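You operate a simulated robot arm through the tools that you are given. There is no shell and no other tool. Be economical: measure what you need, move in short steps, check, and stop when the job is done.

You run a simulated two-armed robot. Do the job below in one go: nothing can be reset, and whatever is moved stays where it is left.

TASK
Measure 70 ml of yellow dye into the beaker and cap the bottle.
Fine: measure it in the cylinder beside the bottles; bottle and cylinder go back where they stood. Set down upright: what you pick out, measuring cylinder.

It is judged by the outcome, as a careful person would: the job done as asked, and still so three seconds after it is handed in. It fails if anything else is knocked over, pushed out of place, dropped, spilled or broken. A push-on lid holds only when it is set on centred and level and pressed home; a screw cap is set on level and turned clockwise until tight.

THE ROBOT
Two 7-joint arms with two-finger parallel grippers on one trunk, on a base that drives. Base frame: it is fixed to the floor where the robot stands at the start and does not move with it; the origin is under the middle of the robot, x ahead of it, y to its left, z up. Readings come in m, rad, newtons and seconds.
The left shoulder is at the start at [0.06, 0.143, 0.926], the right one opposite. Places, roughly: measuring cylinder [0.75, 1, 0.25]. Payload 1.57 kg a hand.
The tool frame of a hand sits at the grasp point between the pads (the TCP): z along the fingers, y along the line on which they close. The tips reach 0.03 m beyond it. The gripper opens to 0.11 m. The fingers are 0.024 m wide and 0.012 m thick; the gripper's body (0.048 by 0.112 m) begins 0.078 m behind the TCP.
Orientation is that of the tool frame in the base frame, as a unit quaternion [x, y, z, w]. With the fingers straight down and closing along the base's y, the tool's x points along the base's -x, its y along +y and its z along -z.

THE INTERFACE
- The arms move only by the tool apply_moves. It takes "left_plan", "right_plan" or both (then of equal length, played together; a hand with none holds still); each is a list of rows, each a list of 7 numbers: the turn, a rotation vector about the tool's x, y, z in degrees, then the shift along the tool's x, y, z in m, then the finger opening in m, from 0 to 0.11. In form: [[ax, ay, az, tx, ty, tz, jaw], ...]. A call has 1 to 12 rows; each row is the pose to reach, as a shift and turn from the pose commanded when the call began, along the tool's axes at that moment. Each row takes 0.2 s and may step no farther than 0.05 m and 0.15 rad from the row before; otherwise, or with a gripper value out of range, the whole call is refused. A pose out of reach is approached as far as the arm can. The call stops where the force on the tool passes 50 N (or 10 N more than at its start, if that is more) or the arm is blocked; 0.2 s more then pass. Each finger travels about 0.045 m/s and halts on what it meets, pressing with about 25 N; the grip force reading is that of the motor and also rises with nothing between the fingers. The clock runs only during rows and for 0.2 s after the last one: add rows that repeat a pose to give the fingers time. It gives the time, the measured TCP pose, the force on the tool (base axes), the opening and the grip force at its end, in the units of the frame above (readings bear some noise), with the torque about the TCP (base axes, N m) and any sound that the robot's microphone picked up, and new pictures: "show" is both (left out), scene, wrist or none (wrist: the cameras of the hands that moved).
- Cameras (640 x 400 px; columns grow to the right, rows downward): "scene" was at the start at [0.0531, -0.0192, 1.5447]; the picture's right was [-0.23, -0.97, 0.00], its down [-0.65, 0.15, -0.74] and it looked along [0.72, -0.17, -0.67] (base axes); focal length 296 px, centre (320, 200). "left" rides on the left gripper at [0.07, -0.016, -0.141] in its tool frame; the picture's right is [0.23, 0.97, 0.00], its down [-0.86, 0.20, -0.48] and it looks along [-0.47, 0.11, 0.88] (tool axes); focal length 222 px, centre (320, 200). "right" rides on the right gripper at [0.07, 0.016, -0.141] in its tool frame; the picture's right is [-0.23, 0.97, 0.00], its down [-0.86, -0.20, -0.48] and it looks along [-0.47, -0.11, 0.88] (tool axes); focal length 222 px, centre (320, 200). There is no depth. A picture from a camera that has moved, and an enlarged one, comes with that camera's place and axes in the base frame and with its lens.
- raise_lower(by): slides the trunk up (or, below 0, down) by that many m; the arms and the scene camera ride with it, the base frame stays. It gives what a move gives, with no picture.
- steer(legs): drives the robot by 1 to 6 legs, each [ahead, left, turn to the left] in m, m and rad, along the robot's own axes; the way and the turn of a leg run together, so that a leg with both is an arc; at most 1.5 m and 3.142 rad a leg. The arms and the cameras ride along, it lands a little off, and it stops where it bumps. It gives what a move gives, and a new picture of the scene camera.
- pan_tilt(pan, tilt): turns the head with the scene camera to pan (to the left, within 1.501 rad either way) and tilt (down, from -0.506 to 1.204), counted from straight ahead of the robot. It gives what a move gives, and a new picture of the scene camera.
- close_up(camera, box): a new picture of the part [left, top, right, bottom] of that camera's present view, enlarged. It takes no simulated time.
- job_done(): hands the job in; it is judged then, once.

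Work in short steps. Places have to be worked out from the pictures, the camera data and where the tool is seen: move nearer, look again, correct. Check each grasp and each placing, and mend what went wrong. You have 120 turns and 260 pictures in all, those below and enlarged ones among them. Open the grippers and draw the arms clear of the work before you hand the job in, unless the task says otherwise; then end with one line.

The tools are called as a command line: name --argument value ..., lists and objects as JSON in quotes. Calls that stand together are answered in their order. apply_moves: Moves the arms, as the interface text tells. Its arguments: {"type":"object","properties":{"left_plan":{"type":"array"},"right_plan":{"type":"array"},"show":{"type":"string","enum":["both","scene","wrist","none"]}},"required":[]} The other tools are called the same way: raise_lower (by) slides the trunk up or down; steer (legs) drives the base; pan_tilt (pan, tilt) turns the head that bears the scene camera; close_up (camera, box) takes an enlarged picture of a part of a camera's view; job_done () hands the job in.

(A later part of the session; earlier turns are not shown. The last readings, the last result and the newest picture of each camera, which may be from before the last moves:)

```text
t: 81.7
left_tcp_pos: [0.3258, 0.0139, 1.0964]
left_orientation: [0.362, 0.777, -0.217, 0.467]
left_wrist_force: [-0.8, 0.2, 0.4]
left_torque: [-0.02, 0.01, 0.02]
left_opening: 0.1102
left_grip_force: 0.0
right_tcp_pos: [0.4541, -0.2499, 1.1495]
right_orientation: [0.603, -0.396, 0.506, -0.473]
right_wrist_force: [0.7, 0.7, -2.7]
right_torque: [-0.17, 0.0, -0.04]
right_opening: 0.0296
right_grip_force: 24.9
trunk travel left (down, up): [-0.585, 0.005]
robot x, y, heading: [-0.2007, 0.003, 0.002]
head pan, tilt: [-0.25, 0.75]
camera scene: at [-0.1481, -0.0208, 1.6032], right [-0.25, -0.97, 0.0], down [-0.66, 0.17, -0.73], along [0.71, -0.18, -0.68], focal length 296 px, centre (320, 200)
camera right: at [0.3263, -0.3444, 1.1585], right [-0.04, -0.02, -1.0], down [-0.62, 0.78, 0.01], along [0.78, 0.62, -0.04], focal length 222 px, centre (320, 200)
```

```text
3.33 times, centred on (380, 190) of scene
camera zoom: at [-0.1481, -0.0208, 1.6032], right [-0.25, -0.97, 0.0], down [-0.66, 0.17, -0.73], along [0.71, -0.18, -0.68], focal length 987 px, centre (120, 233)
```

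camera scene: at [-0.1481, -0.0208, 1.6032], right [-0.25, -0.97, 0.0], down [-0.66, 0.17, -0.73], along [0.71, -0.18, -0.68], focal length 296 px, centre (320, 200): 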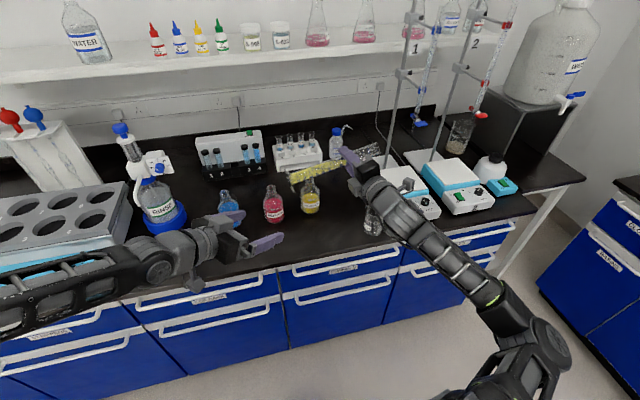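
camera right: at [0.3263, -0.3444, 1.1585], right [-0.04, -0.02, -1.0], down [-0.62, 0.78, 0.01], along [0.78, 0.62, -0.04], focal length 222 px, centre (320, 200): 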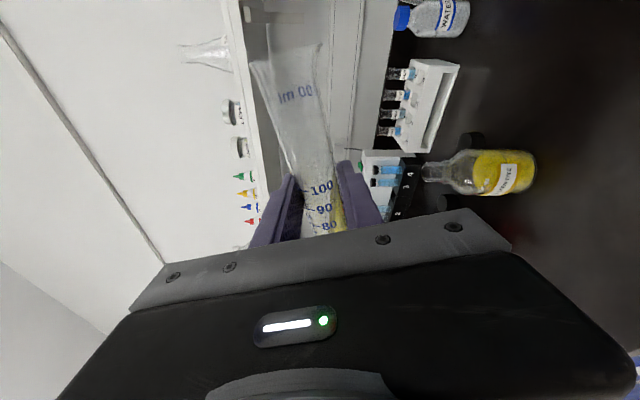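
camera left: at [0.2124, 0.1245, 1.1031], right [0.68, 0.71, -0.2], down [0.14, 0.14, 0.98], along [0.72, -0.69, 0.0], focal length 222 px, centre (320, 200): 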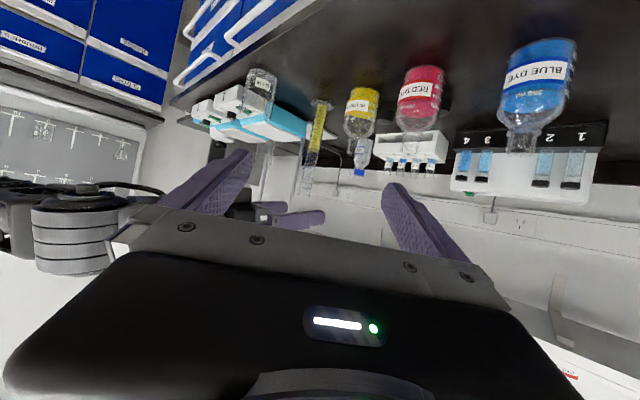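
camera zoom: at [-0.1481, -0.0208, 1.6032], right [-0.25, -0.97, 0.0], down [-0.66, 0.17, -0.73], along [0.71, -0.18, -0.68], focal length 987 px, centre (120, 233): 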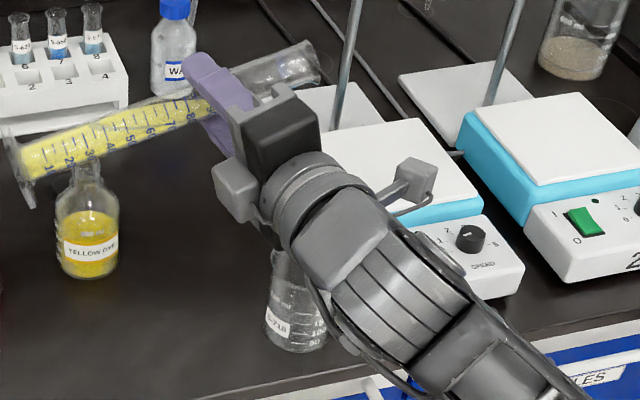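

The tilted cylinder is stable. I lower it 14 cm toward the beaker and check from the left camera.

apply_moves --right_plan '[[0, 0, 0, -0.015, 0.045, 0.001, 0.01], [0, 0, 0, -0.03, 0.09, 0.002, 0.01], [0, 0, 0, -0.044, 0.134, 0.003, 0.01], [0, 0, 0, -0.044, 0.134, 0.003, 0.01]]' --show "wrist"

close_up --camera "left" --box '[200, 40, 380, 200]'

close_up --camera "scene" --box '[300, 130, 460, 250]'

```text
t: 82.7
left_tcp_pos: [0.3255, 0.0148, 1.0969]
left_orientation: [0.362, 0.777, -0.217, 0.468]
left_wrist_force: [0.3, 0.6, 0.3]
left_torque: [0.0, 0.01, 0.01]
left_opening: 0.1098
left_grip_force: 0.1
right_tcp_pos: [0.4486, -0.2404, 1.0108]
right_orientation: [0.604, -0.395, 0.507, -0.471]
right_wrist_force: [-0.1, -0.2, -3.0]
right_torque: [-0.19, 0.03, -0.02]
right_opening: 0.03
right_grip_force: 24.4
trunk travel left (down, up): [-0.585, 0.005]
robot x, y, heading: [-0.2011, 0.0001, -0.007]
head pan, tilt: [-0.25, 0.75]
camera right: at [0.3213, -0.3342, 1.0182], right [-0.04, -0.02, -1.0], down [-0.62, 0.78, 0.01], along [0.78, 0.62, -0.04], focal length 222 px, centre (320, 200)
```

right: 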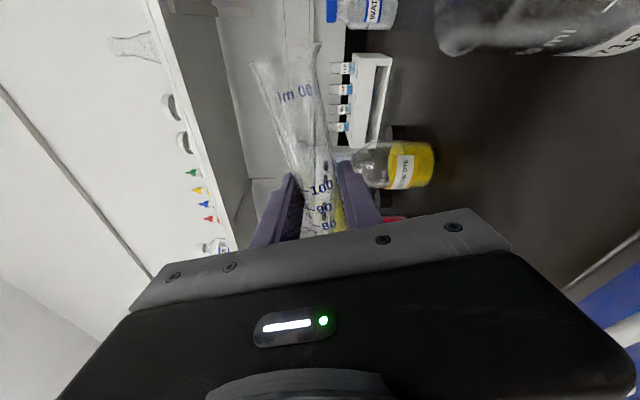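

```text
2.50 times, centred on (290, 120) of left
camera zoom: at [0.213, 0.1242, 1.103], right [0.68, 0.71, -0.2], down [0.14, 0.14, 0.98], along [0.72, -0.69, 0.0], focal length 555 px, centre (395, 400)
```

zoom: 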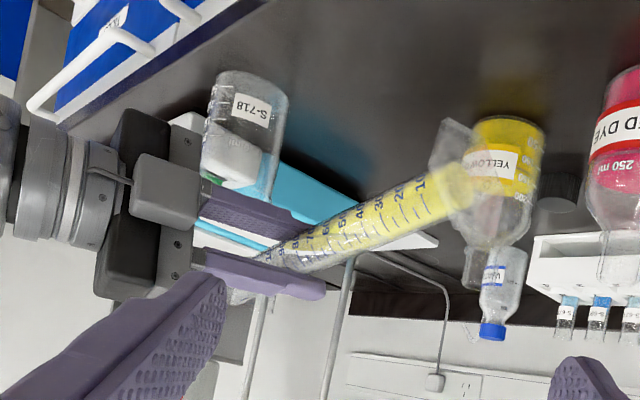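

```text
3.33 times, centred on (380, 190) of scene
camera zoom: at [-0.1481, -0.0208, 1.6032], right [-0.25, -0.97, 0.0], down [-0.66, 0.17, -0.73], along [0.71, -0.18, -0.68], focal length 987 px, centre (120, 233)
```

zoom: 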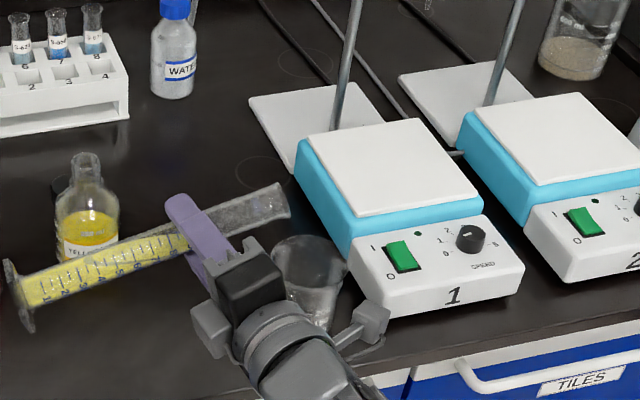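

I zoom on the mouth/beaker pair to pin down the mouth's position.

close_up --camera "scene" --box '[350, 165, 414, 221]'

close_up --camera "right" --box '[230, 0, 640, 130]'

```text
7.14 times, centred on (382, 193) of scene
camera zoom: at [-0.1481, -0.0208, 1.6032], right [-0.25, -0.97, 0.0], down [-0.66, 0.17, -0.73], along [0.71, -0.18, -0.68], focal length 2116 px, centre (-123, 250)
```

zoom: 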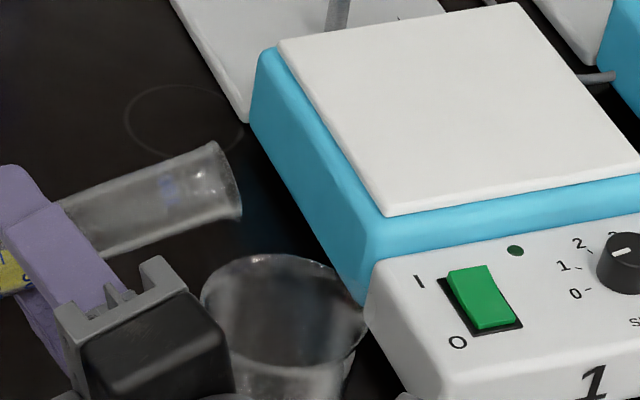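

```text
1.56 times, centred on (435, 65) of right
camera zoom: at [0.3213, -0.3342, 1.0182], right [-0.04, -0.02, -1.0], down [-0.62, 0.78, 0.01], along [0.78, 0.62, -0.04], focal length 347 px, centre (140, 411)
```

zoom: 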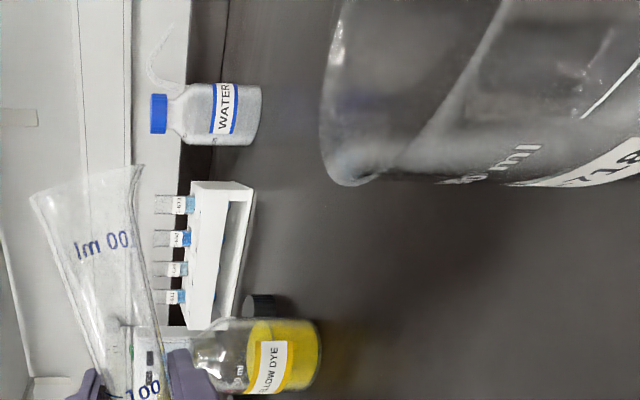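

Mouth measured: lip at (−0.326, z 1.013) — it has slid ~1.5 cm lower in the grip, so I correct for that. I tilt to 80° and lower so the lip sits ~1.7 cm above the beaker rim, just inside it.

apply_moves --right_plan '[[0, 0, 0, 0.0006, 0.0172, 0.0011, 0.01], [0.35, 0, 1.97, 0.0012, 0.0344, 0.0022, 0.01], [0.69, 0, 3.93, 0.0017, 0.0516, 0.0032, 0.01], [0.69, 0, 3.93, 0.0017, 0.0516, 0.0032, 0.01]]' --show "none"

close_up --camera "scene" --box '[350, 165, 414, 221]'

close_up --camera "right" --box '[230, 0, 550, 200]'

close_up --camera "left" --box '[200, 40, 380, 200]'

```text
t: 83.7
left_tcp_pos: [0.3262, 0.0147, 1.0963]
left_orientation: [0.362, 0.777, -0.218, 0.467]
left_wrist_force: [-0.2, -0.3, 1.1]
left_torque: [0.03, 0.03, 0.05]
left_opening: 0.1102
left_grip_force: 0.0
right_tcp_pos: [0.4526, -0.2533, 0.9606]
right_orientation: [0.587, -0.413, 0.491, -0.493]
right_wrist_force: [-0.5, -0.4, -2.1]
right_torque: [-0.22, 0.02, -0.05]
right_opening: 0.0298
right_grip_force: 25.3
trunk travel left (down, up): [-0.585, 0.005]
robot x, y, heading: [-0.2002, -0.0002, 0.0]
head pan, tilt: [-0.25, 0.75]
```

```text
7.14 times, centred on (382, 193) of scene
camera zoom: at [-0.1481, -0.0207, 1.6032], right [-0.25, -0.97, 0.0], down [-0.66, 0.17, -0.73], along [0.71, -0.18, -0.68], focal length 2116 px, centre (-123, 250)
```

zoom: 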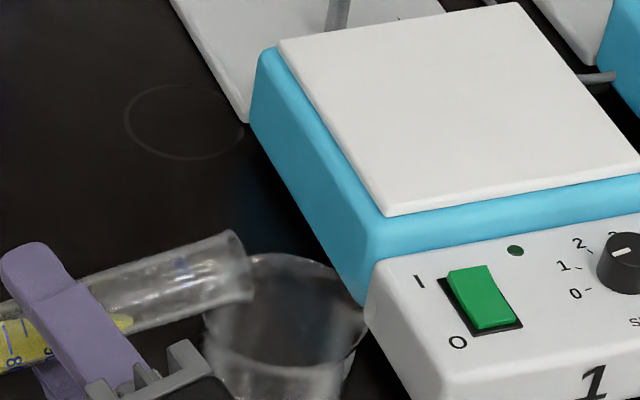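

```text
2.00 times, centred on (390, 100) of right
camera zoom: at [0.325, -0.3475, 0.9612], right [-0.04, 0.05, -1.0], down [-0.62, 0.78, 0.06], along [0.78, 0.62, 0.0], focal length 444 px, centre (180, 400)
```

zoom: 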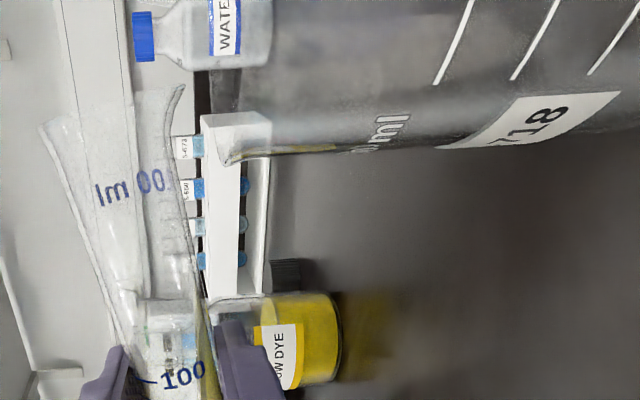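

```text
2.50 times, centred on (290, 120) of left
camera zoom: at [0.213, 0.1242, 1.103], right [0.68, 0.71, -0.2], down [0.14, 0.14, 0.98], along [0.72, -0.69, 0.0], focal length 555 px, centre (395, 400)
```

zoom: 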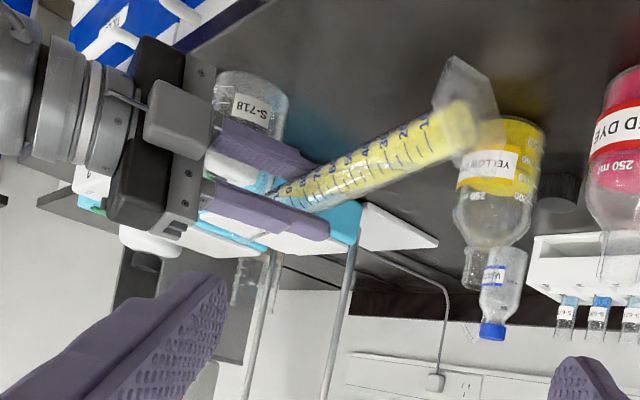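

Lip at (−0.339, z 0.956), 17 mm inside the rim edge — good. I tilt to 84° about the lip and look for flow.

apply_moves --right_plan '[[0.35, 0, 1.97, 0.0008, -0.0029, -0.0001, 0.01], [0.69, 0, 3.93, 0.0015, -0.0058, -0.0002, 0.01], [0.69, 0, 3.93, 0.0015, -0.0058, -0.0002, 0.01]]' --show "none"

close_up --camera "right" --box '[230, 0, 550, 200]'

close_up --camera "scene" --box '[340, 165, 420, 221]'

```text
t: 84.5
left_tcp_pos: [0.3246, 0.0153, 1.0959]
left_orientation: [0.362, 0.777, -0.218, 0.467]
left_wrist_force: [0.0, -0.1, 0.3]
left_torque: [0.01, -0.02, -0.02]
left_opening: 0.1101
left_grip_force: 0.0
right_tcp_pos: [0.4523, -0.2536, 0.9668]
right_orientation: [0.568, -0.431, 0.478, -0.513]
right_wrist_force: [0.2, -0.1, -2.8]
right_torque: [-0.15, -0.04, -0.02]
right_opening: 0.0293
right_grip_force: 25.1
trunk travel left (down, up): [-0.585, 0.005]
robot x, y, heading: [-0.1996, 0.0023, -0.001]
head pan, tilt: [-0.25, 0.75]
```

```text
2.00 times, centred on (390, 100) of right
camera zoom: at [0.3251, -0.348, 0.961], right [-0.04, 0.12, -0.99], down [-0.62, 0.78, 0.12], along [0.78, 0.62, 0.04], focal length 444 px, centre (180, 400)
```

zoom: 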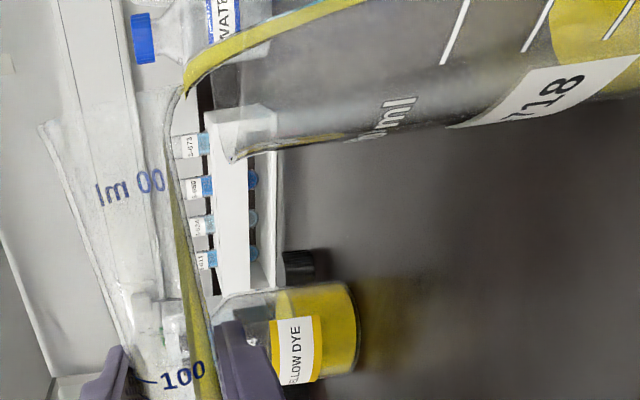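

```text
7.14 times, centred on (380, 193) of scene
camera zoom: at [-0.148, -0.0208, 1.6032], right [-0.25, -0.97, 0.0], down [-0.66, 0.17, -0.73], along [0.71, -0.18, -0.68], focal length 2116 px, centre (-109, 250)
```

zoom: 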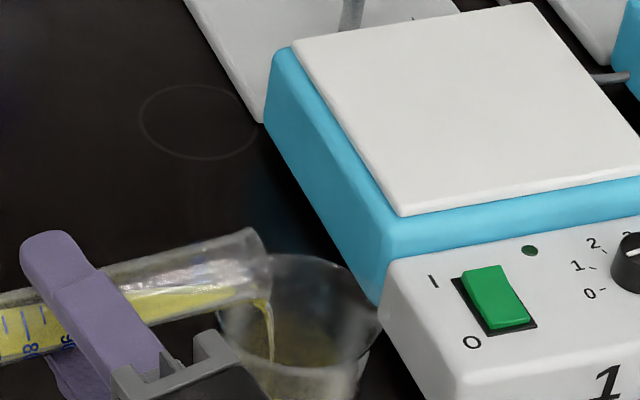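

Flow runs neatly into the beaker. I hold a second, then creep to 87°.

apply_moves --right_plan '[[0, 0, 0, 0, 0, 0, 0.01], [0, 0, 0, 0, 0, 0, 0.01], [0, 0, 0, 0, 0, 0, 0.01], [0, 0, 0, 0, 0, 0, 0.01], [0, 0, 0, 0, 0, 0, 0.01], [0.17, 0, 0.98, 0.0005, -0.0015, 0, 0.01], [0.17, 0, 0.98, 0.0005, -0.0015, 0, 0.01], [0.17, 0, 0.98, 0.0005, -0.0015, 0, 0.01], [0.35, 0, 1.97, 0.001, -0.003, -0.0001, 0.01], [0.35, 0, 1.97, 0.001, -0.003, -0.0001, 0.01], [0.35, 0, 1.97, 0.001, -0.003, -0.0001, 0.01], [0.52, 0, 2.95, 0.0015, -0.0044, -0.0002, 0.01]]' --show "none"

close_up --camera "right" --box '[230, 0, 550, 200]'

close_up --camera "scene" --box '[300, 155, 420, 240]'

```text
t: 87.0
left_tcp_pos: [0.3267, 0.0146, 1.0962]
left_orientation: [0.362, 0.777, -0.217, 0.466]
left_wrist_force: [0.0, 0.8, -0.2]
left_torque: [0.02, 0.04, -0.01]
left_opening: 0.1101
left_grip_force: 0.1
right_tcp_pos: [0.4512, -0.2542, 0.9712]
right_orientation: [0.556, -0.442, 0.466, -0.528]
right_wrist_force: [-0.6, -0.3, -2.7]
right_torque: [-0.16, 0.02, -0.01]
right_opening: 0.0297
right_grip_force: 25.5
trunk travel left (down, up): [-0.585, 0.005]
robot x, y, heading: [-0.2004, -0.0021, 0.0]
head pan, tilt: [-0.25, 0.75]
```

```text
2.00 times, centred on (390, 100) of right
camera zoom: at [0.325, -0.3488, 0.9607], right [-0.04, 0.17, -0.98], down [-0.62, 0.77, 0.16], along [0.78, 0.62, 0.08], focal length 444 px, centre (180, 400)
```

zoom: 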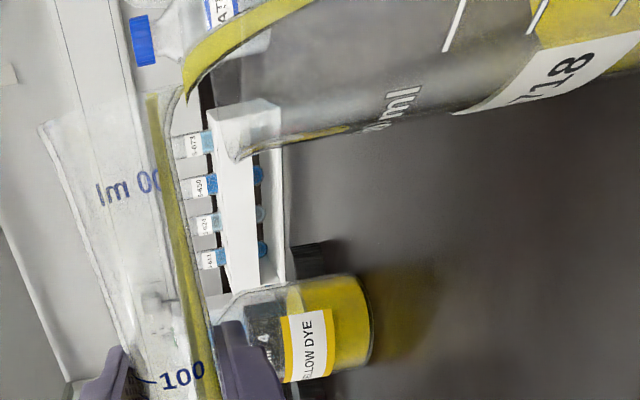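

```text
4.71 times, centred on (360, 198) of scene
camera zoom: at [-0.1481, -0.0207, 1.6032], right [-0.25, -0.97, 0.0], down [-0.66, 0.17, -0.73], along [0.71, -0.18, -0.68], focal length 1394 px, centre (132, 212)
```

zoom: 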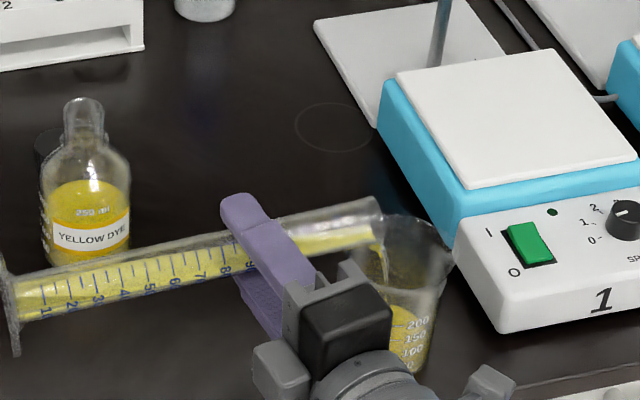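

Beaker is filling, no spill. I continue slowly to 92°.

apply_moves --right_plan '[[0, 0, 0, 0, 0, 0, 0.01], [0, 0, 0, 0, 0, 0, 0.01], [0, 0, 0, 0, 0, 0, 0.01], [0.17, 0, 0.98, 0.0005, -0.0015, 0, 0.01], [0.17, 0, 0.98, 0.0005, -0.0015, 0, 0.01], [0.35, 0, 1.97, 0.001, -0.003, -0.0001, 0.01], [0.35, 0, 1.97, 0.001, -0.003, -0.0001, 0.01], [0.52, 0, 2.95, 0.0015, -0.0044, -0.0002, 0.01], [0.52, 0, 2.95, 0.0015, -0.0044, -0.0002, 0.01], [0.69, 0, 3.93, 0.0021, -0.0058, -0.0003, 0.01], [0.69, 0, 3.93, 0.0021, -0.0058, -0.0003, 0.01], [0.87, 0, 4.92, 0.0027, -0.0072, -0.0004, 0.01]]' --show "none"

close_up --camera "scene" --box '[300, 155, 420, 240]'

```text
t: 89.7
left_tcp_pos: [0.325, 0.0152, 1.0955]
left_orientation: [0.362, 0.777, -0.218, 0.467]
left_wrist_force: [0.7, 0.5, -0.9]
left_torque: [0.0, 0.0, -0.04]
left_opening: 0.1098
left_grip_force: 0.0
right_tcp_pos: [0.4529, -0.2579, 0.9763]
right_orientation: [-0.532, 0.462, -0.446, 0.551]
right_wrist_force: [-0.1, 0.7, -1.4]
right_torque: [-0.15, 0.06, -0.01]
right_opening: 0.0296
right_grip_force: 25.3
trunk travel left (down, up): [-0.585, 0.005]
robot x, y, heading: [-0.2003, 0.0035, 0.0]
head pan, tilt: [-0.25, 0.75]
```

```text
4.71 times, centred on (360, 198) of scene
camera zoom: at [-0.1481, -0.0207, 1.6032], right [-0.25, -0.97, 0.0], down [-0.66, 0.17, -0.73], along [0.71, -0.18, -0.68], focal length 1394 px, centre (132, 212)
```

zoom: 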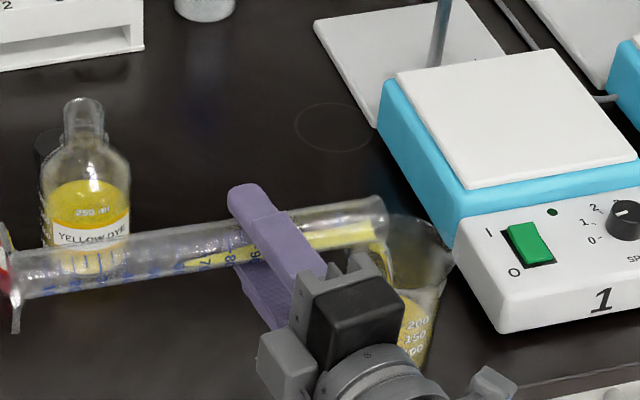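

Nearly empty. I go on to 110° in small rows and hold to drain.

apply_moves --right_plan '[[0.69, 0, 3.93, 0.0017, -0.0058, -0.0003, 0.01], [0.69, 0, 3.93, 0.0017, -0.0058, -0.0003, 0.01], [1.39, 0, 7.87, 0.0034, -0.0115, -0.0007, 0.01], [1.39, 0, 7.87, 0.0034, -0.0115, -0.0007, 0.01], [2.25, 0, 12.8, 0.0066, -0.0183, -0.0013, 0.01], [2.25, 0, 12.8, 0.0066, -0.0183, -0.0013, 0.01], [3.12, 0, 17.7, 0.0099, -0.0251, -0.0019, 0.01], [3.12, 0, 17.7, 0.0099, -0.0251, -0.0019, 0.01], [3.12, 0, 17.7, 0.0099, -0.0251, -0.0019, 0.01], [3.12, 0, 17.7, 0.0099, -0.0251, -0.0019, 0.01], [3.12, 0, 17.7, 0.0099, -0.0251, -0.0019, 0.01]]' --show "wrist"

close_up --camera "scene" --box '[300, 155, 420, 240]'

```text
t: 92.0
left_tcp_pos: [0.325, 0.0147, 1.0961]
left_orientation: [0.362, 0.777, -0.218, 0.468]
left_wrist_force: [0.2, -0.5, -0.6]
left_torque: [0.01, 0.02, 0.0]
left_opening: 0.1102
left_grip_force: 0.1
right_tcp_pos: [0.4533, -0.2686, 1.0019]
right_orientation: [-0.439, 0.527, -0.37, 0.627]
right_wrist_force: [0.0, -0.4, -1.4]
right_torque: [-0.13, 0.01, 0.04]
right_opening: 0.0294
right_grip_force: 25.0
trunk travel left (down, up): [-0.585, 0.005]
robot x, y, heading: [-0.2018, 0.0007, -0.001]
head pan, tilt: [-0.25, 0.75]
camera right: at [0.3254, -0.3506, 0.9567], right [-0.04, 0.54, -0.84], down [-0.62, 0.65, 0.45], along [0.78, 0.54, 0.31], focal length 222 px, centre (320, 200)
```

right: 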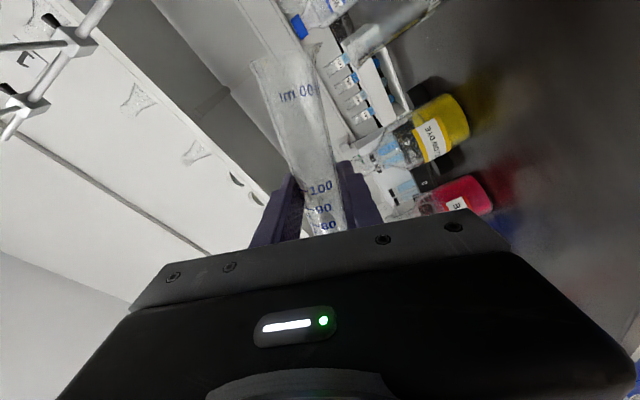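

```text
4.71 times, centred on (360, 198) of scene
camera zoom: at [-0.1481, -0.0207, 1.6032], right [-0.25, -0.97, 0.0], down [-0.66, 0.17, -0.73], along [0.71, -0.18, -0.68], focal length 1394 px, centre (132, 212)
```

zoom: 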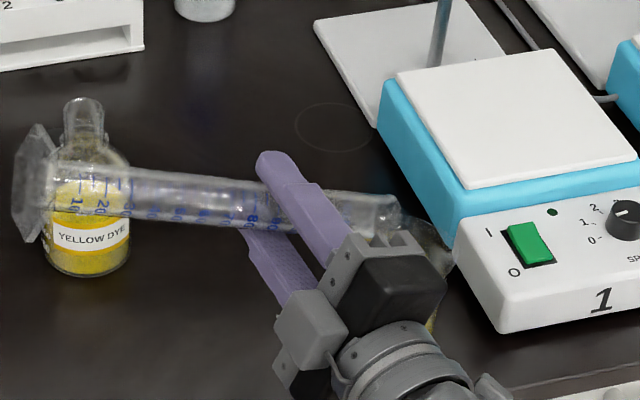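

The cylinder is empty. I lift away and rotate back toward upright.

apply_moves --right_plan '[[0, 0, 0, -0.0202, -0.0404, 0.0035, 0.01], [0, 0, 0, -0.0403, -0.0809, 0.007, 0.01], [0, 0, 0, -0.0605, -0.1213, 0.0106, 0.01], [-1.45, 0, -8.2, -0.0672, -0.1348, 0.0118, 0.01], [-2.9, 0, -16.4, -0.0672, -0.1348, 0.0118, 0.01], [-4.35, 0, -24.6, -0.0672, -0.1348, 0.0118, 0.01], [-5.8, 0, -32.8, -0.0672, -0.1348, 0.0118, 0.01], [-7.2, 0, -41, -0.0672, -0.1348, 0.0118, 0.01], [-8.65, 0, -49.2, -0.0672, -0.1348, 0.0118, 0.01], [-10.1, 0, -57.4, -0.0672, -0.1348, 0.0118, 0.01], [-11.55, 0, -65.6, -0.0672, -0.1348, 0.0118, 0.01], [-13, 0, -73.8, -0.0672, -0.1348, 0.0118, 0.01]]' --show "none"

apply_moves --right_plan '[[-1.22, 0, -6.9, 0, 0, 0, 0.01], [-2.43, 0, -13.8, 0, 0, 0, 0.01], [-3.65, 0, -20.7, 0, 0, 0, 0.01], [-4.86, 0, -27.6, 0, 0, 0, 0.01], [-6.07, 0, -34.4, 0, 0, 0, 0.01], [-6.07, 0, -34.4, 0, 0, 0, 0.01]]' --show "both"

```text
t: 94.7
left_tcp_pos: [0.3259, 0.015, 1.0964]
left_orientation: [0.363, 0.777, -0.218, 0.467]
left_wrist_force: [-0.5, -0.2, -0.4]
left_torque: [0.03, 0.0, -0.02]
left_opening: 0.1102
left_grip_force: 0.1
right_tcp_pos: [0.4522, -0.2503, 1.1523]
right_orientation: [0.731, -0.193, 0.613, -0.23]
right_wrist_force: [0.1, -0.7, -2.6]
right_torque: [-0.08, -0.02, -0.03]
right_opening: 0.0296
right_grip_force: 24.9
trunk travel left (down, up): [-0.585, 0.005]
robot x, y, heading: [-0.2012, 0.0011, -0.002]
head pan, tilt: [-0.25, 0.75]
```

```text
t: 96.0
left_tcp_pos: [0.3267, 0.0145, 1.0965]
left_orientation: [0.363, 0.777, -0.218, 0.467]
left_wrist_force: [0.1, 0.7, 0.7]
left_torque: [0.02, -0.02, 0.02]
left_opening: 0.1101
left_grip_force: 0.1
right_tcp_pos: [0.4522, -0.2495, 1.1533]
right_orientation: [0.765, 0.001, 0.643, -0.001]
right_wrist_force: [0.7, -0.3, -1.9]
right_torque: [-0.02, 0.01, 0.02]
right_opening: 0.0294
right_grip_force: 25.1
trunk travel left (down, up): [-0.585, 0.005]
robot x, y, heading: [-0.2018, -0.0004, 0.002]
head pan, tilt: [-0.25, 0.75]
camera scene: at [-0.1481, -0.0209, 1.6032], right [-0.25, -0.97, 0.0], down [-0.66, 0.17, -0.73], along [0.71, -0.18, -0.68], focal length 296 px, centre (320, 200)
camera right: at [0.3251, -0.2663, 1.2469], right [-0.04, -0.97, -0.22], down [-0.62, 0.2, -0.76], along [0.78, 0.11, -0.61], focal length 222 px, centre (320, 200)
```

scene: 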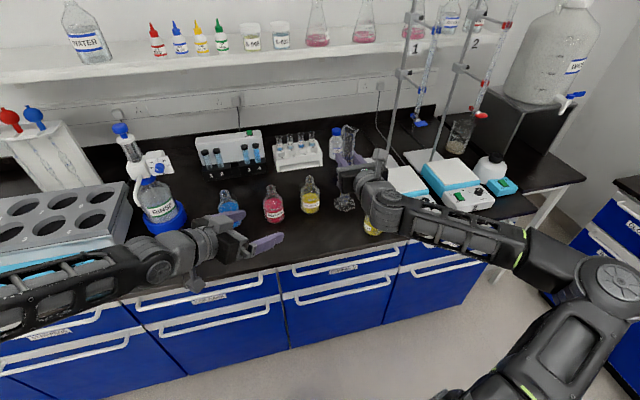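
right: 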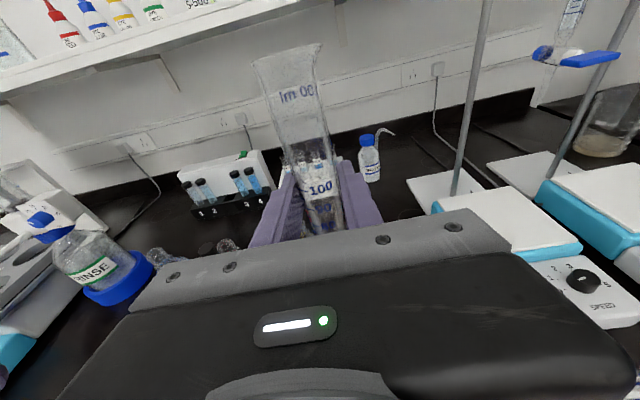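

Upright again. I carry it back above its spot and lower to ~1.5 cm above the table.

apply_moves --right_plan '[[0, 0, 0, 0.0064, 0.0159, 0.0364, 0.01], [0, 0, 0, 0.0128, 0.0318, 0.0728, 0.01], [0, 0, 0, 0.0192, 0.0478, 0.1092, 0.01], [0, 0, 0, 0.0257, 0.0637, 0.1456, 0.01], [0, 0, 0, 0.0257, 0.0637, 0.1456, 0.01], [0, 0, 0, -0.01, 0.0637, 0.152, 0.01], [0, 0, 0, -0.045, 0.0637, 0.158, 0.01], [0, 0, 0, -0.075, 0.0637, 0.1633, 0.01], [0, 0, 0, -0.0925, 0.0637, 0.1664, 0.01], [0, 0, 0, -0.0925, 0.0637, 0.1664, 0.01]]' --show "both"

close_up --camera "scene" --box '[280, 125, 420, 235]'

close_up --camera "left" --box '[220, 50, 380, 200]'

```text
t: 98.2
left_tcp_pos: [0.3253, 0.0149, 1.0954]
left_orientation: [0.362, 0.777, -0.218, 0.467]
left_wrist_force: [1.0, 0.5, 0.5]
left_torque: [0.01, 0.01, -0.01]
left_opening: 0.1101
left_grip_force: 0.1
right_tcp_pos: [0.5988, -0.3137, 1.0333]
right_orientation: [0.766, -0.001, 0.643, 0.0]
right_wrist_force: [0.0, 0.2, -2.8]
right_torque: [-0.02, 0.01, -0.01]
right_opening: 0.0296
right_grip_force: 25.4
trunk travel left (down, up): [-0.585, 0.005]
robot x, y, heading: [-0.2009, 0.002, 0.0]
head pan, tilt: [-0.25, 0.75]
camera scene: at [-0.148, -0.0208, 1.6032], right [-0.25, -0.97, 0.0], down [-0.66, 0.17, -0.73], along [0.71, -0.18, -0.68], focal length 296 px, centre (320, 200)
camera right: at [0.4726, -0.3302, 1.1277], right [-0.04, -0.97, -0.22], down [-0.62, 0.2, -0.76], along [0.78, 0.11, -0.61], focal length 222 px, centre (320, 200)
```

scene: 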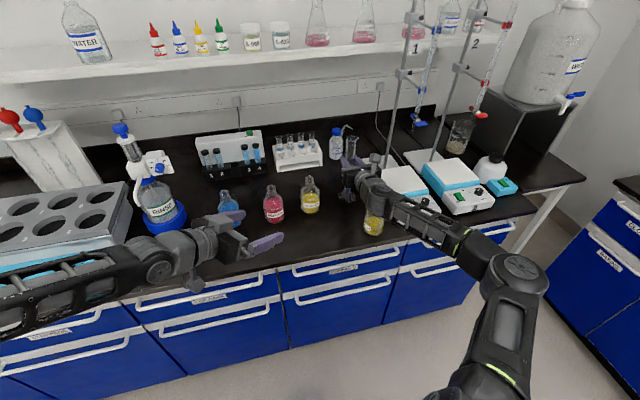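
right: 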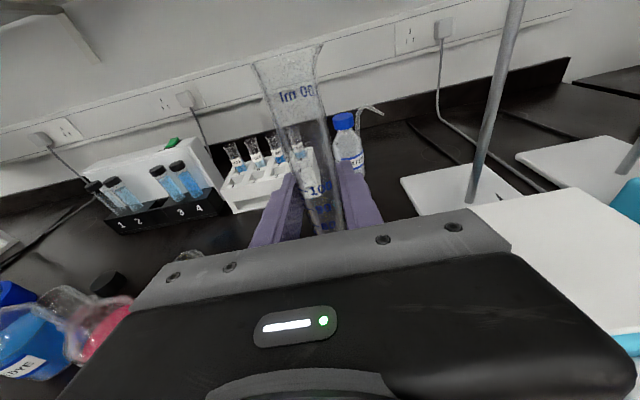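

```text
3.64 times, centred on (350, 180) of scene
camera zoom: at [-0.148, -0.0208, 1.6032], right [-0.25, -0.97, 0.0], down [-0.66, 0.17, -0.73], along [0.71, -0.18, -0.68], focal length 1077 px, centre (211, 273)
```

zoom: 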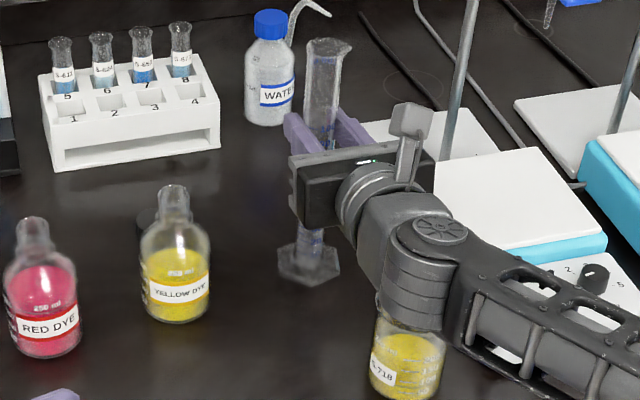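

```text
2.67 times, centred on (300, 125) of left
camera zoom: at [0.213, 0.1242, 1.1029], right [0.68, 0.71, -0.2], down [0.14, 0.14, 0.98], along [0.72, -0.69, 0.0], focal length 592 px, centre (373, 400)
```

zoom: 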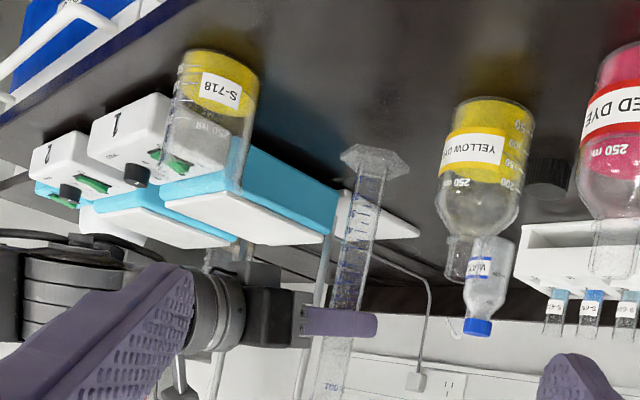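

Base is ~1.8 cm above the table and vertical. I lower in fine steps until contact shows in the force.

apply_moves --right_plan '[[0, 0, 0, -0.005, 0, 0.0009, 0.01], [0, 0, 0, -0.01, 0, 0.0018, 0.01], [0, 0, 0, -0.014, 0, 0.0025, 0.01], [0, 0, 0, -0.014, 0, 0.0025, 0.01]]' --show "none"

close_up --camera "left" --box '[280, 80, 360, 150]'

```text
t: 99.2
left_tcp_pos: [0.3255, 0.0152, 1.096]
left_orientation: [0.362, 0.777, -0.218, 0.467]
left_wrist_force: [1.0, -0.5, -0.4]
left_torque: [0.02, -0.04, 0.0]
left_opening: 0.1102
left_grip_force: 0.1
right_tcp_pos: [0.6007, -0.3144, 1.0181]
right_orientation: [0.766, 0.0, 0.643, -0.001]
right_wrist_force: [-0.5, 0.0, -0.8]
right_torque: [-0.01, 0.0, 0.0]
right_opening: 0.0294
right_grip_force: 24.8
trunk travel left (down, up): [-0.585, 0.005]
robot x, y, heading: [-0.2, -0.0001, 0.001]
head pan, tilt: [-0.25, 0.75]
```

```text
5.71 times, centred on (320, 115) of left
camera zoom: at [0.213, 0.1242, 1.1029], right [0.68, 0.71, -0.2], down [0.14, 0.14, 0.98], along [0.72, -0.69, 0.0], focal length 1269 px, centre (320, 686)
```

zoom: 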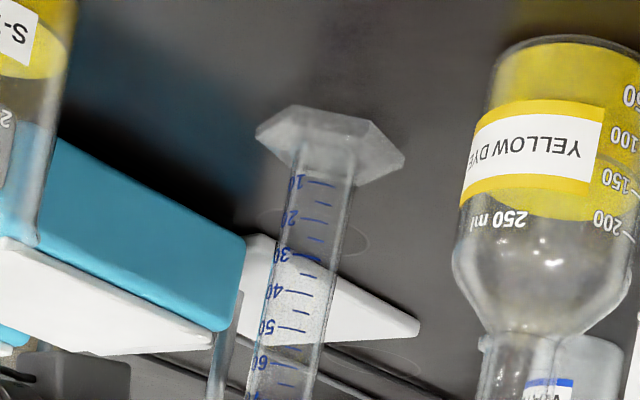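

I continue 3 mm down.

apply_moves --right_plan '[[0, 0, 0, -0.0015, 0, 0.0003, 0.01], [0, 0, 0, -0.003, 0, 0.0005, 0.01], [0, 0, 0, -0.003, 0, 0.0005, 0.01]]' --show "none"

close_up --camera "left" --box '[280, 80, 360, 150]'

```text
t: 100.0
left_tcp_pos: [0.3257, 0.0152, 1.0954]
left_orientation: [0.362, 0.777, -0.217, 0.467]
left_wrist_force: [0.5, 0.1, -0.6]
left_torque: [0.01, -0.03, 0.0]
left_opening: 0.11
left_grip_force: 0.1
right_tcp_pos: [0.5994, -0.3152, 1.0156]
right_orientation: [0.766, -0.001, 0.643, 0.0]
right_wrist_force: [0.3, -0.7, -1.7]
right_torque: [-0.03, 0.01, -0.01]
right_opening: 0.0295
right_grip_force: 24.8
trunk travel left (down, up): [-0.585, 0.005]
robot x, y, heading: [-0.2031, -0.0021, -0.002]
head pan, tilt: [-0.25, 0.75]
```

```text
5.71 times, centred on (320, 115) of left
camera zoom: at [0.213, 0.1242, 1.103], right [0.68, 0.71, -0.2], down [0.14, 0.14, 0.98], along [0.72, -0.69, 0.0], focal length 1269 px, centre (320, 686)
```

zoom: 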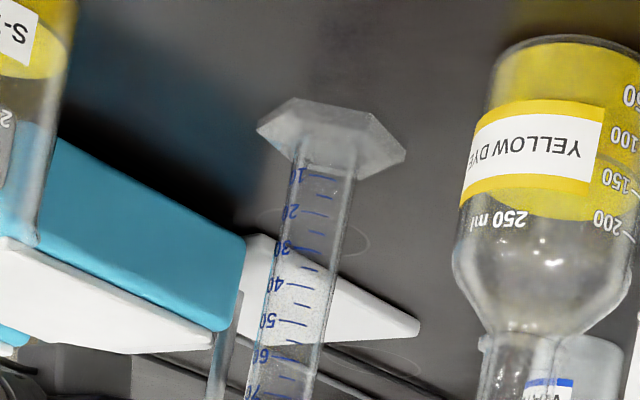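

Looks near contact but force still shows weight. Another 4 mm in small rows.

apply_moves --right_plan '[[0, 0, 0, -0.001, 0, 0.0002, 0.01], [0, 0, 0, -0.002, 0, 0.0004, 0.01], [0, 0, 0, -0.003, 0, 0.0005, 0.01], [0, 0, 0, -0.004, 0, 0.0007, 0.01]]' --show "none"

close_up --camera "left" --box '[280, 80, 360, 150]'

```text
t: 101.0
left_tcp_pos: [0.324, 0.0152, 1.098]
left_orientation: [0.361, 0.776, -0.217, 0.468]
left_wrist_force: [-0.5, -0.1, 0.2]
left_torque: [0.02, 0.01, 0.01]
left_opening: 0.1103
left_grip_force: 0.0
right_tcp_pos: [0.5996, -0.3135, 1.0151]
right_orientation: [0.764, 0.0, 0.645, 0.001]
right_wrist_force: [0.4, -2.3, 17.7]
right_torque: [-0.17, 0.22, 0.02]
right_opening: 0.0294
right_grip_force: 25.4
trunk travel left (down, up): [-0.585, 0.005]
robot x, y, heading: [-0.1998, -0.0024, -0.001]
head pan, tilt: [-0.25, 0.75]
```

```text
5.71 times, centred on (320, 115) of left
camera zoom: at [0.2115, 0.1245, 1.1038], right [0.68, 0.71, -0.2], down [0.14, 0.14, 0.98], along [0.72, -0.69, 0.0], focal length 1269 px, centre (320, 686)
```

zoom: 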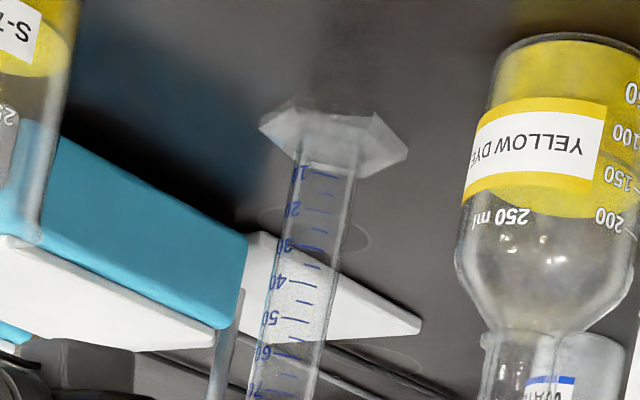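

Contact (17.7 N). I ease up 3 mm, then open the fingers.

apply_moves --right_plan '[[0, 0, 0, 0.003, 0, -0.0005, 0.01], [0, 0, 0, 0.003, 0, -0.0005, 0.035], [0, 0, 0, 0.003, 0, -0.0005, 0.05], [0, 0, 0, 0.003, 0, -0.0005, 0.07], [0, 0, 0, 0.003, 0, -0.0005, 0.07]]' --show "wrist"

close_up --camera "left" --box '[220, 50, 380, 200]'

```text
t: 102.2
left_tcp_pos: [0.326, 0.014, 1.0965]
left_orientation: [0.362, 0.777, -0.218, 0.467]
left_wrist_force: [-0.1, -0.3, -0.3]
left_torque: [-0.04, 0.0, 0.0]
left_opening: 0.1102
left_grip_force: 0.0
right_tcp_pos: [0.6011, -0.3135, 1.0153]
right_orientation: [0.766, 0.0, 0.643, 0.0]
right_wrist_force: [-0.1, 0.5, -0.5]
right_torque: [0.01, -0.02, 0.01]
right_opening: 0.0699
right_grip_force: 0.1
trunk travel left (down, up): [-0.585, 0.005]
robot x, y, heading: [-0.1974, -0.0018, -0.002]
head pan, tilt: [-0.25, 0.75]
camera right: at [0.4729, -0.3301, 1.1087], right [-0.04, -0.97, -0.22], down [-0.62, 0.2, -0.76], along [0.78, 0.11, -0.61], focal length 222 px, centre (320, 200)
```

right: 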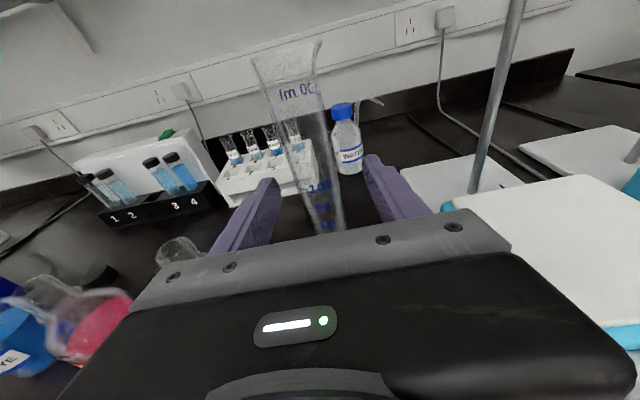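

```text
2.67 times, centred on (300, 125) of left
camera zoom: at [0.2129, 0.1242, 1.103], right [0.68, 0.71, -0.2], down [0.14, 0.14, 0.98], along [0.72, -0.69, 0.0], focal length 592 px, centre (373, 400)
```

zoom: 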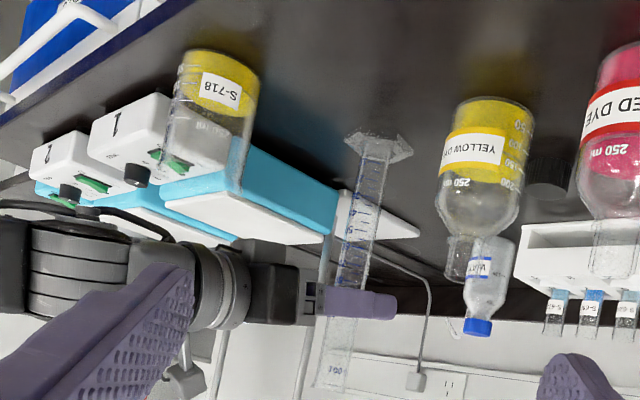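

Cylinder is standing at its place. I back out straight, then rise.

apply_moves --right_plan '[[0, 0, 0, -0.008, 0, -0.0459, 0.07], [0, 0, 0, -0.0162, 0, -0.0918, 0.07], [0, 0, 0, -0.0243, 0, -0.1377, 0.07], [0, 0, 0, 0.015, -0.02, -0.145, 0.07], [0, 0, 0, 0.055, -0.04, -0.152, 0.07], [0, 0, 0, 0.094, -0.06, -0.159, 0.07]]' --show "none"

close_up --camera "scene" --box '[260, 130, 420, 240]'

```text
t: 103.7
left_tcp_pos: [0.3267, 0.0154, 1.0955]
left_orientation: [0.363, 0.777, -0.218, 0.467]
left_wrist_force: [-0.7, 0.5, 0.1]
left_torque: [-0.01, -0.02, -0.01]
left_opening: 0.1101
left_grip_force: 0.1
right_tcp_pos: [0.4591, -0.2542, 1.1351]
right_orientation: [0.767, 0.0, 0.642, 0.0]
right_wrist_force: [0.9, 0.2, 0.0]
right_torque: [-0.01, 0.02, -0.01]
right_opening: 0.0703
right_grip_force: 0.1
trunk travel left (down, up): [-0.585, 0.005]
robot x, y, heading: [-0.196, 0.0023, 0.002]
head pan, tilt: [-0.25, 0.75]
```

```text
3.64 times, centred on (340, 185) of scene
camera zoom: at [-0.1482, -0.0197, 1.6031], right [-0.25, -0.97, 0.0], down [-0.66, 0.17, -0.73], along [0.71, -0.18, -0.68], focal length 1077 px, centre (247, 254)
```

zoom: 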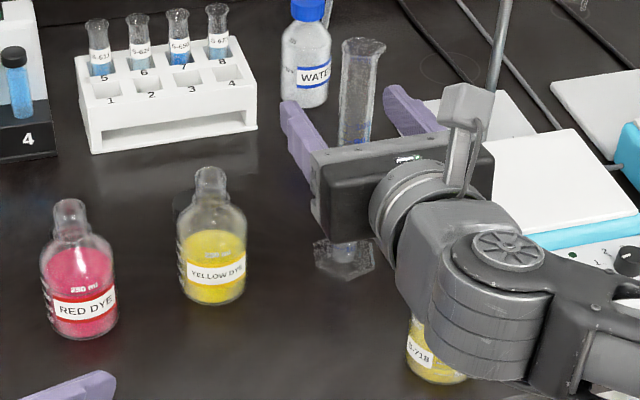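

Everything stands as it should. Now capping: I turn the right hand to point down again.

apply_moves --right_plan '[[0, -8, 0, 0, 0, 0, 0.07], [0, -16, 0, 0, 0, 0, 0.07], [0, -24, 0, 0, 0, 0, 0.07], [0, -32, 0, 0, 0, 0, 0.07], [0, -40, 0, 0, 0, 0, 0.07], [0, -48, 0, 0, 0, 0, 0.07], [0, -56, 0, 0, 0, 0, 0.07], [0, -64, 0, 0, 0, 0, 0.07], [0, -72, 0, 0, 0, 0, 0.07], [0, -80, 0, 0, 0, 0, 0.07]]' --show "none"

apply_moves --right_plan '[[0, 0, -8.4, 0, 0, 0, 0.07], [0, 0, -16.8, 0, 0, 0, 0.07], [0, 0, -25.2, 0, 0, 0, 0.07], [0, 0, -33.6, 0, 0, 0, 0.07], [0, 0, -42, 0, 0, 0, 0.07], [0, 0, -50.4, 0, 0, 0, 0.07], [0, 0, -58.8, 0, 0, 0, 0.07], [0, 0, -67.2, 0, 0, 0, 0.07], [0, 0, -75.6, 0, 0, 0, 0.07], [0, 0, -84, 0, 0, 0, 0.07], [0, 0, -90, 0, 0, 0, 0.07]]' --show "none"

apply_moves --right_plan '[[0, 0, -8.4, 0, 0, 0, 0.07], [0, 0, -16.8, 0, 0, 0, 0.07], [0, 0, -25.2, 0, 0, 0, 0.07], [0, 0, -33.6, 0, 0, 0, 0.07], [0, 0, -42, 0, 0, 0, 0.07], [0, 0, -50.4, 0, 0, 0, 0.07], [0, 0, -58.8, 0, 0, 0, 0.07], [0, 0, -67.2, 0, 0, 0, 0.07], [0, 0, -75.6, 0, 0, 0, 0.07], [0, 0, -84, 0, 0, 0, 0.07], [0, 0, -90, 0, 0, 0, 0.07]]' --show "both"

```text
t: 105.8
left_tcp_pos: [0.3261, 0.0155, 1.0969]
left_orientation: [0.362, 0.777, -0.218, 0.467]
left_wrist_force: [-0.6, 0.1, -0.5]
left_torque: [0.02, 0.0, 0.03]
left_opening: 0.11
left_grip_force: 0.0
right_tcp_pos: [0.4246, -0.248, 1.0959]
right_orientation: [1.0, 0.005, 0.02, 0.001]
right_wrist_force: [-0.3, 0.1, 0.3]
right_torque: [0.02, -0.01, 0.01]
right_opening: 0.07
right_grip_force: 0.1
right hand out of reach, approached as far as the arm can: row 9, 10
trunk travel left (down, up): [-0.585, 0.005]
robot x, y, heading: [-0.1958, -0.0009, -0.001]
head pan, tilt: [-0.25, 0.75]
```

```text
t: 108.2
left_tcp_pos: [0.3254, 0.0149, 1.0963]
left_orientation: [0.363, 0.777, -0.218, 0.466]
left_wrist_force: [0.7, -0.6, -0.1]
left_torque: [-0.02, 0.05, -0.02]
left_opening: 0.1102
left_grip_force: 0.0
right_tcp_pos: [0.418, -0.248, 1.0879]
right_orientation: [0.707, 0.708, 0.003, 0.002]
right_wrist_force: [0.4, -0.2, 0.3]
right_torque: [-0.02, -0.02, 0.03]
right_opening: 0.0702
right_grip_force: 0.2
right hand out of reach, approached as far as the arm can: row 1, 2, 3, 4, 5, 6, 7, 8, 9, 10, 11
trunk travel left (down, up): [-0.585, 0.005]
robot x, y, heading: [-0.2035, -0.0004, -0.005]
head pan, tilt: [-0.25, 0.75]
```

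```text
t: 110.7
left_tcp_pos: [0.3266, 0.0145, 1.0966]
left_orientation: [0.362, 0.777, -0.217, 0.467]
left_wrist_force: [0.0, -0.1, -0.7]
left_torque: [0.0, -0.01, 0.01]
left_opening: 0.1101
left_grip_force: 0.1
right_tcp_pos: [0.4133, -0.2473, 1.0819]
right_orientation: [0.001, 1.0, 0.001, 0.004]
right_wrist_force: [-0.9, -0.4, 0.3]
right_torque: [0.06, 0.03, 0.0]
right_opening: 0.0699
right_grip_force: 0.1
right hand out of reach, approached as far as the arm can: row 11
trunk travel left (down, up): [-0.585, 0.005]
robot x, y, heading: [-0.1995, -0.0001, 0.003]
head pan, tilt: [-0.25, 0.75]
camera scene: at [-0.1484, -0.0216, 1.6032], right [-0.25, -0.97, 0.0], down [-0.66, 0.17, -0.73], along [0.71, -0.18, -0.68], focal length 296 px, centre (320, 200)
camera right: at [0.3431, -0.2308, 1.2248], right [0.23, 0.97, 0.0], down [0.85, -0.2, 0.48], along [0.47, -0.11, -0.87], focal length 222 px, centre (320, 200)
```

scene: 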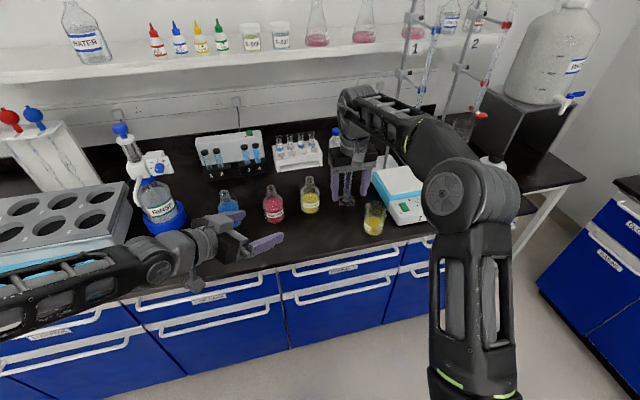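
right: 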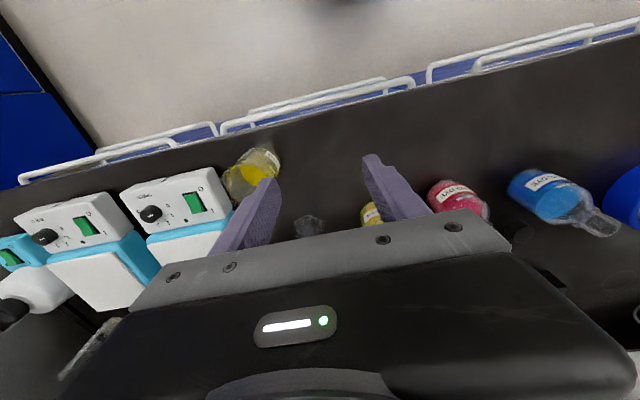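

The hand points down; its vertical reach is limited, so I'll drive forward to the original stance. First I shift the right hand to y≈-0.17 so it clears the cylinder top.

apply_moves --right_plan '[[0, 0, 0, 0.02, 0.03, 0, 0.07], [0, 0, 0, 0.04, 0.06, 0, 0.07], [0, 0, 0, 0.06, 0.075, 0, 0.07]]' --show "none"

steer --legs '[[0.2, 0, 0]]'

```text
t: 111.5
left_tcp_pos: [0.3243, 0.0156, 1.0958]
left_orientation: [0.362, 0.776, -0.217, 0.468]
left_wrist_force: [-0.2, -0.1, 0.5]
left_torque: [-0.01, 0.01, 0.0]
left_opening: 0.11
left_grip_force: 0.1
right_tcp_pos: [0.3539, -0.1702, 1.0838]
right_orientation: [0.001, 1.0, 0.0, 0.001]
right_wrist_force: [0.3, -0.6, 0.4]
right_torque: [-0.01, 0.01, 0.01]
right_opening: 0.07
right_grip_force: 0.1
trunk travel left (down, up): [-0.585, 0.005]
robot x, y, heading: [-0.1992, 0.0074, -0.0]
head pan, tilt: [-0.25, 0.75]
```

```text
t: 113.0
left_tcp_pos: [0.5271, 0.0146, 1.0961]
left_orientation: [0.362, 0.777, -0.218, 0.466]
left_wrist_force: [-0.6, 0.5, -0.2]
left_torque: [0.03, 0.02, -0.01]
left_opening: 0.1102
left_grip_force: 0.1
right_tcp_pos: [0.5572, -0.17, 1.083]
right_orientation: [0.0, 1.0, 0.001, 0.0]
right_wrist_force: [0.4, -0.3, 0.8]
right_torque: [0.0, 0.05, 0.01]
right_opening: 0.0701
right_grip_force: 0.0
trunk travel left (down, up): [-0.585, 0.005]
robot x, y, heading: [0.0005, 0.002, -0.004]
head pan, tilt: [-0.25, 0.75]
camera scene: at [0.0537, -0.0206, 1.6031], right [-0.25, -0.97, 0.0], down [-0.66, 0.17, -0.73], along [0.71, -0.18, -0.68], focal length 296 px, centre (320, 200)
```

scene: 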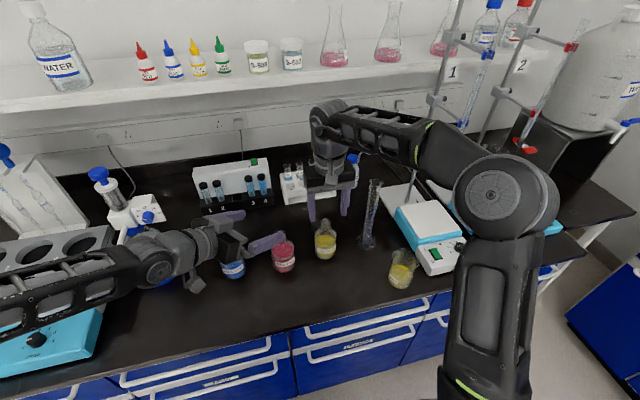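

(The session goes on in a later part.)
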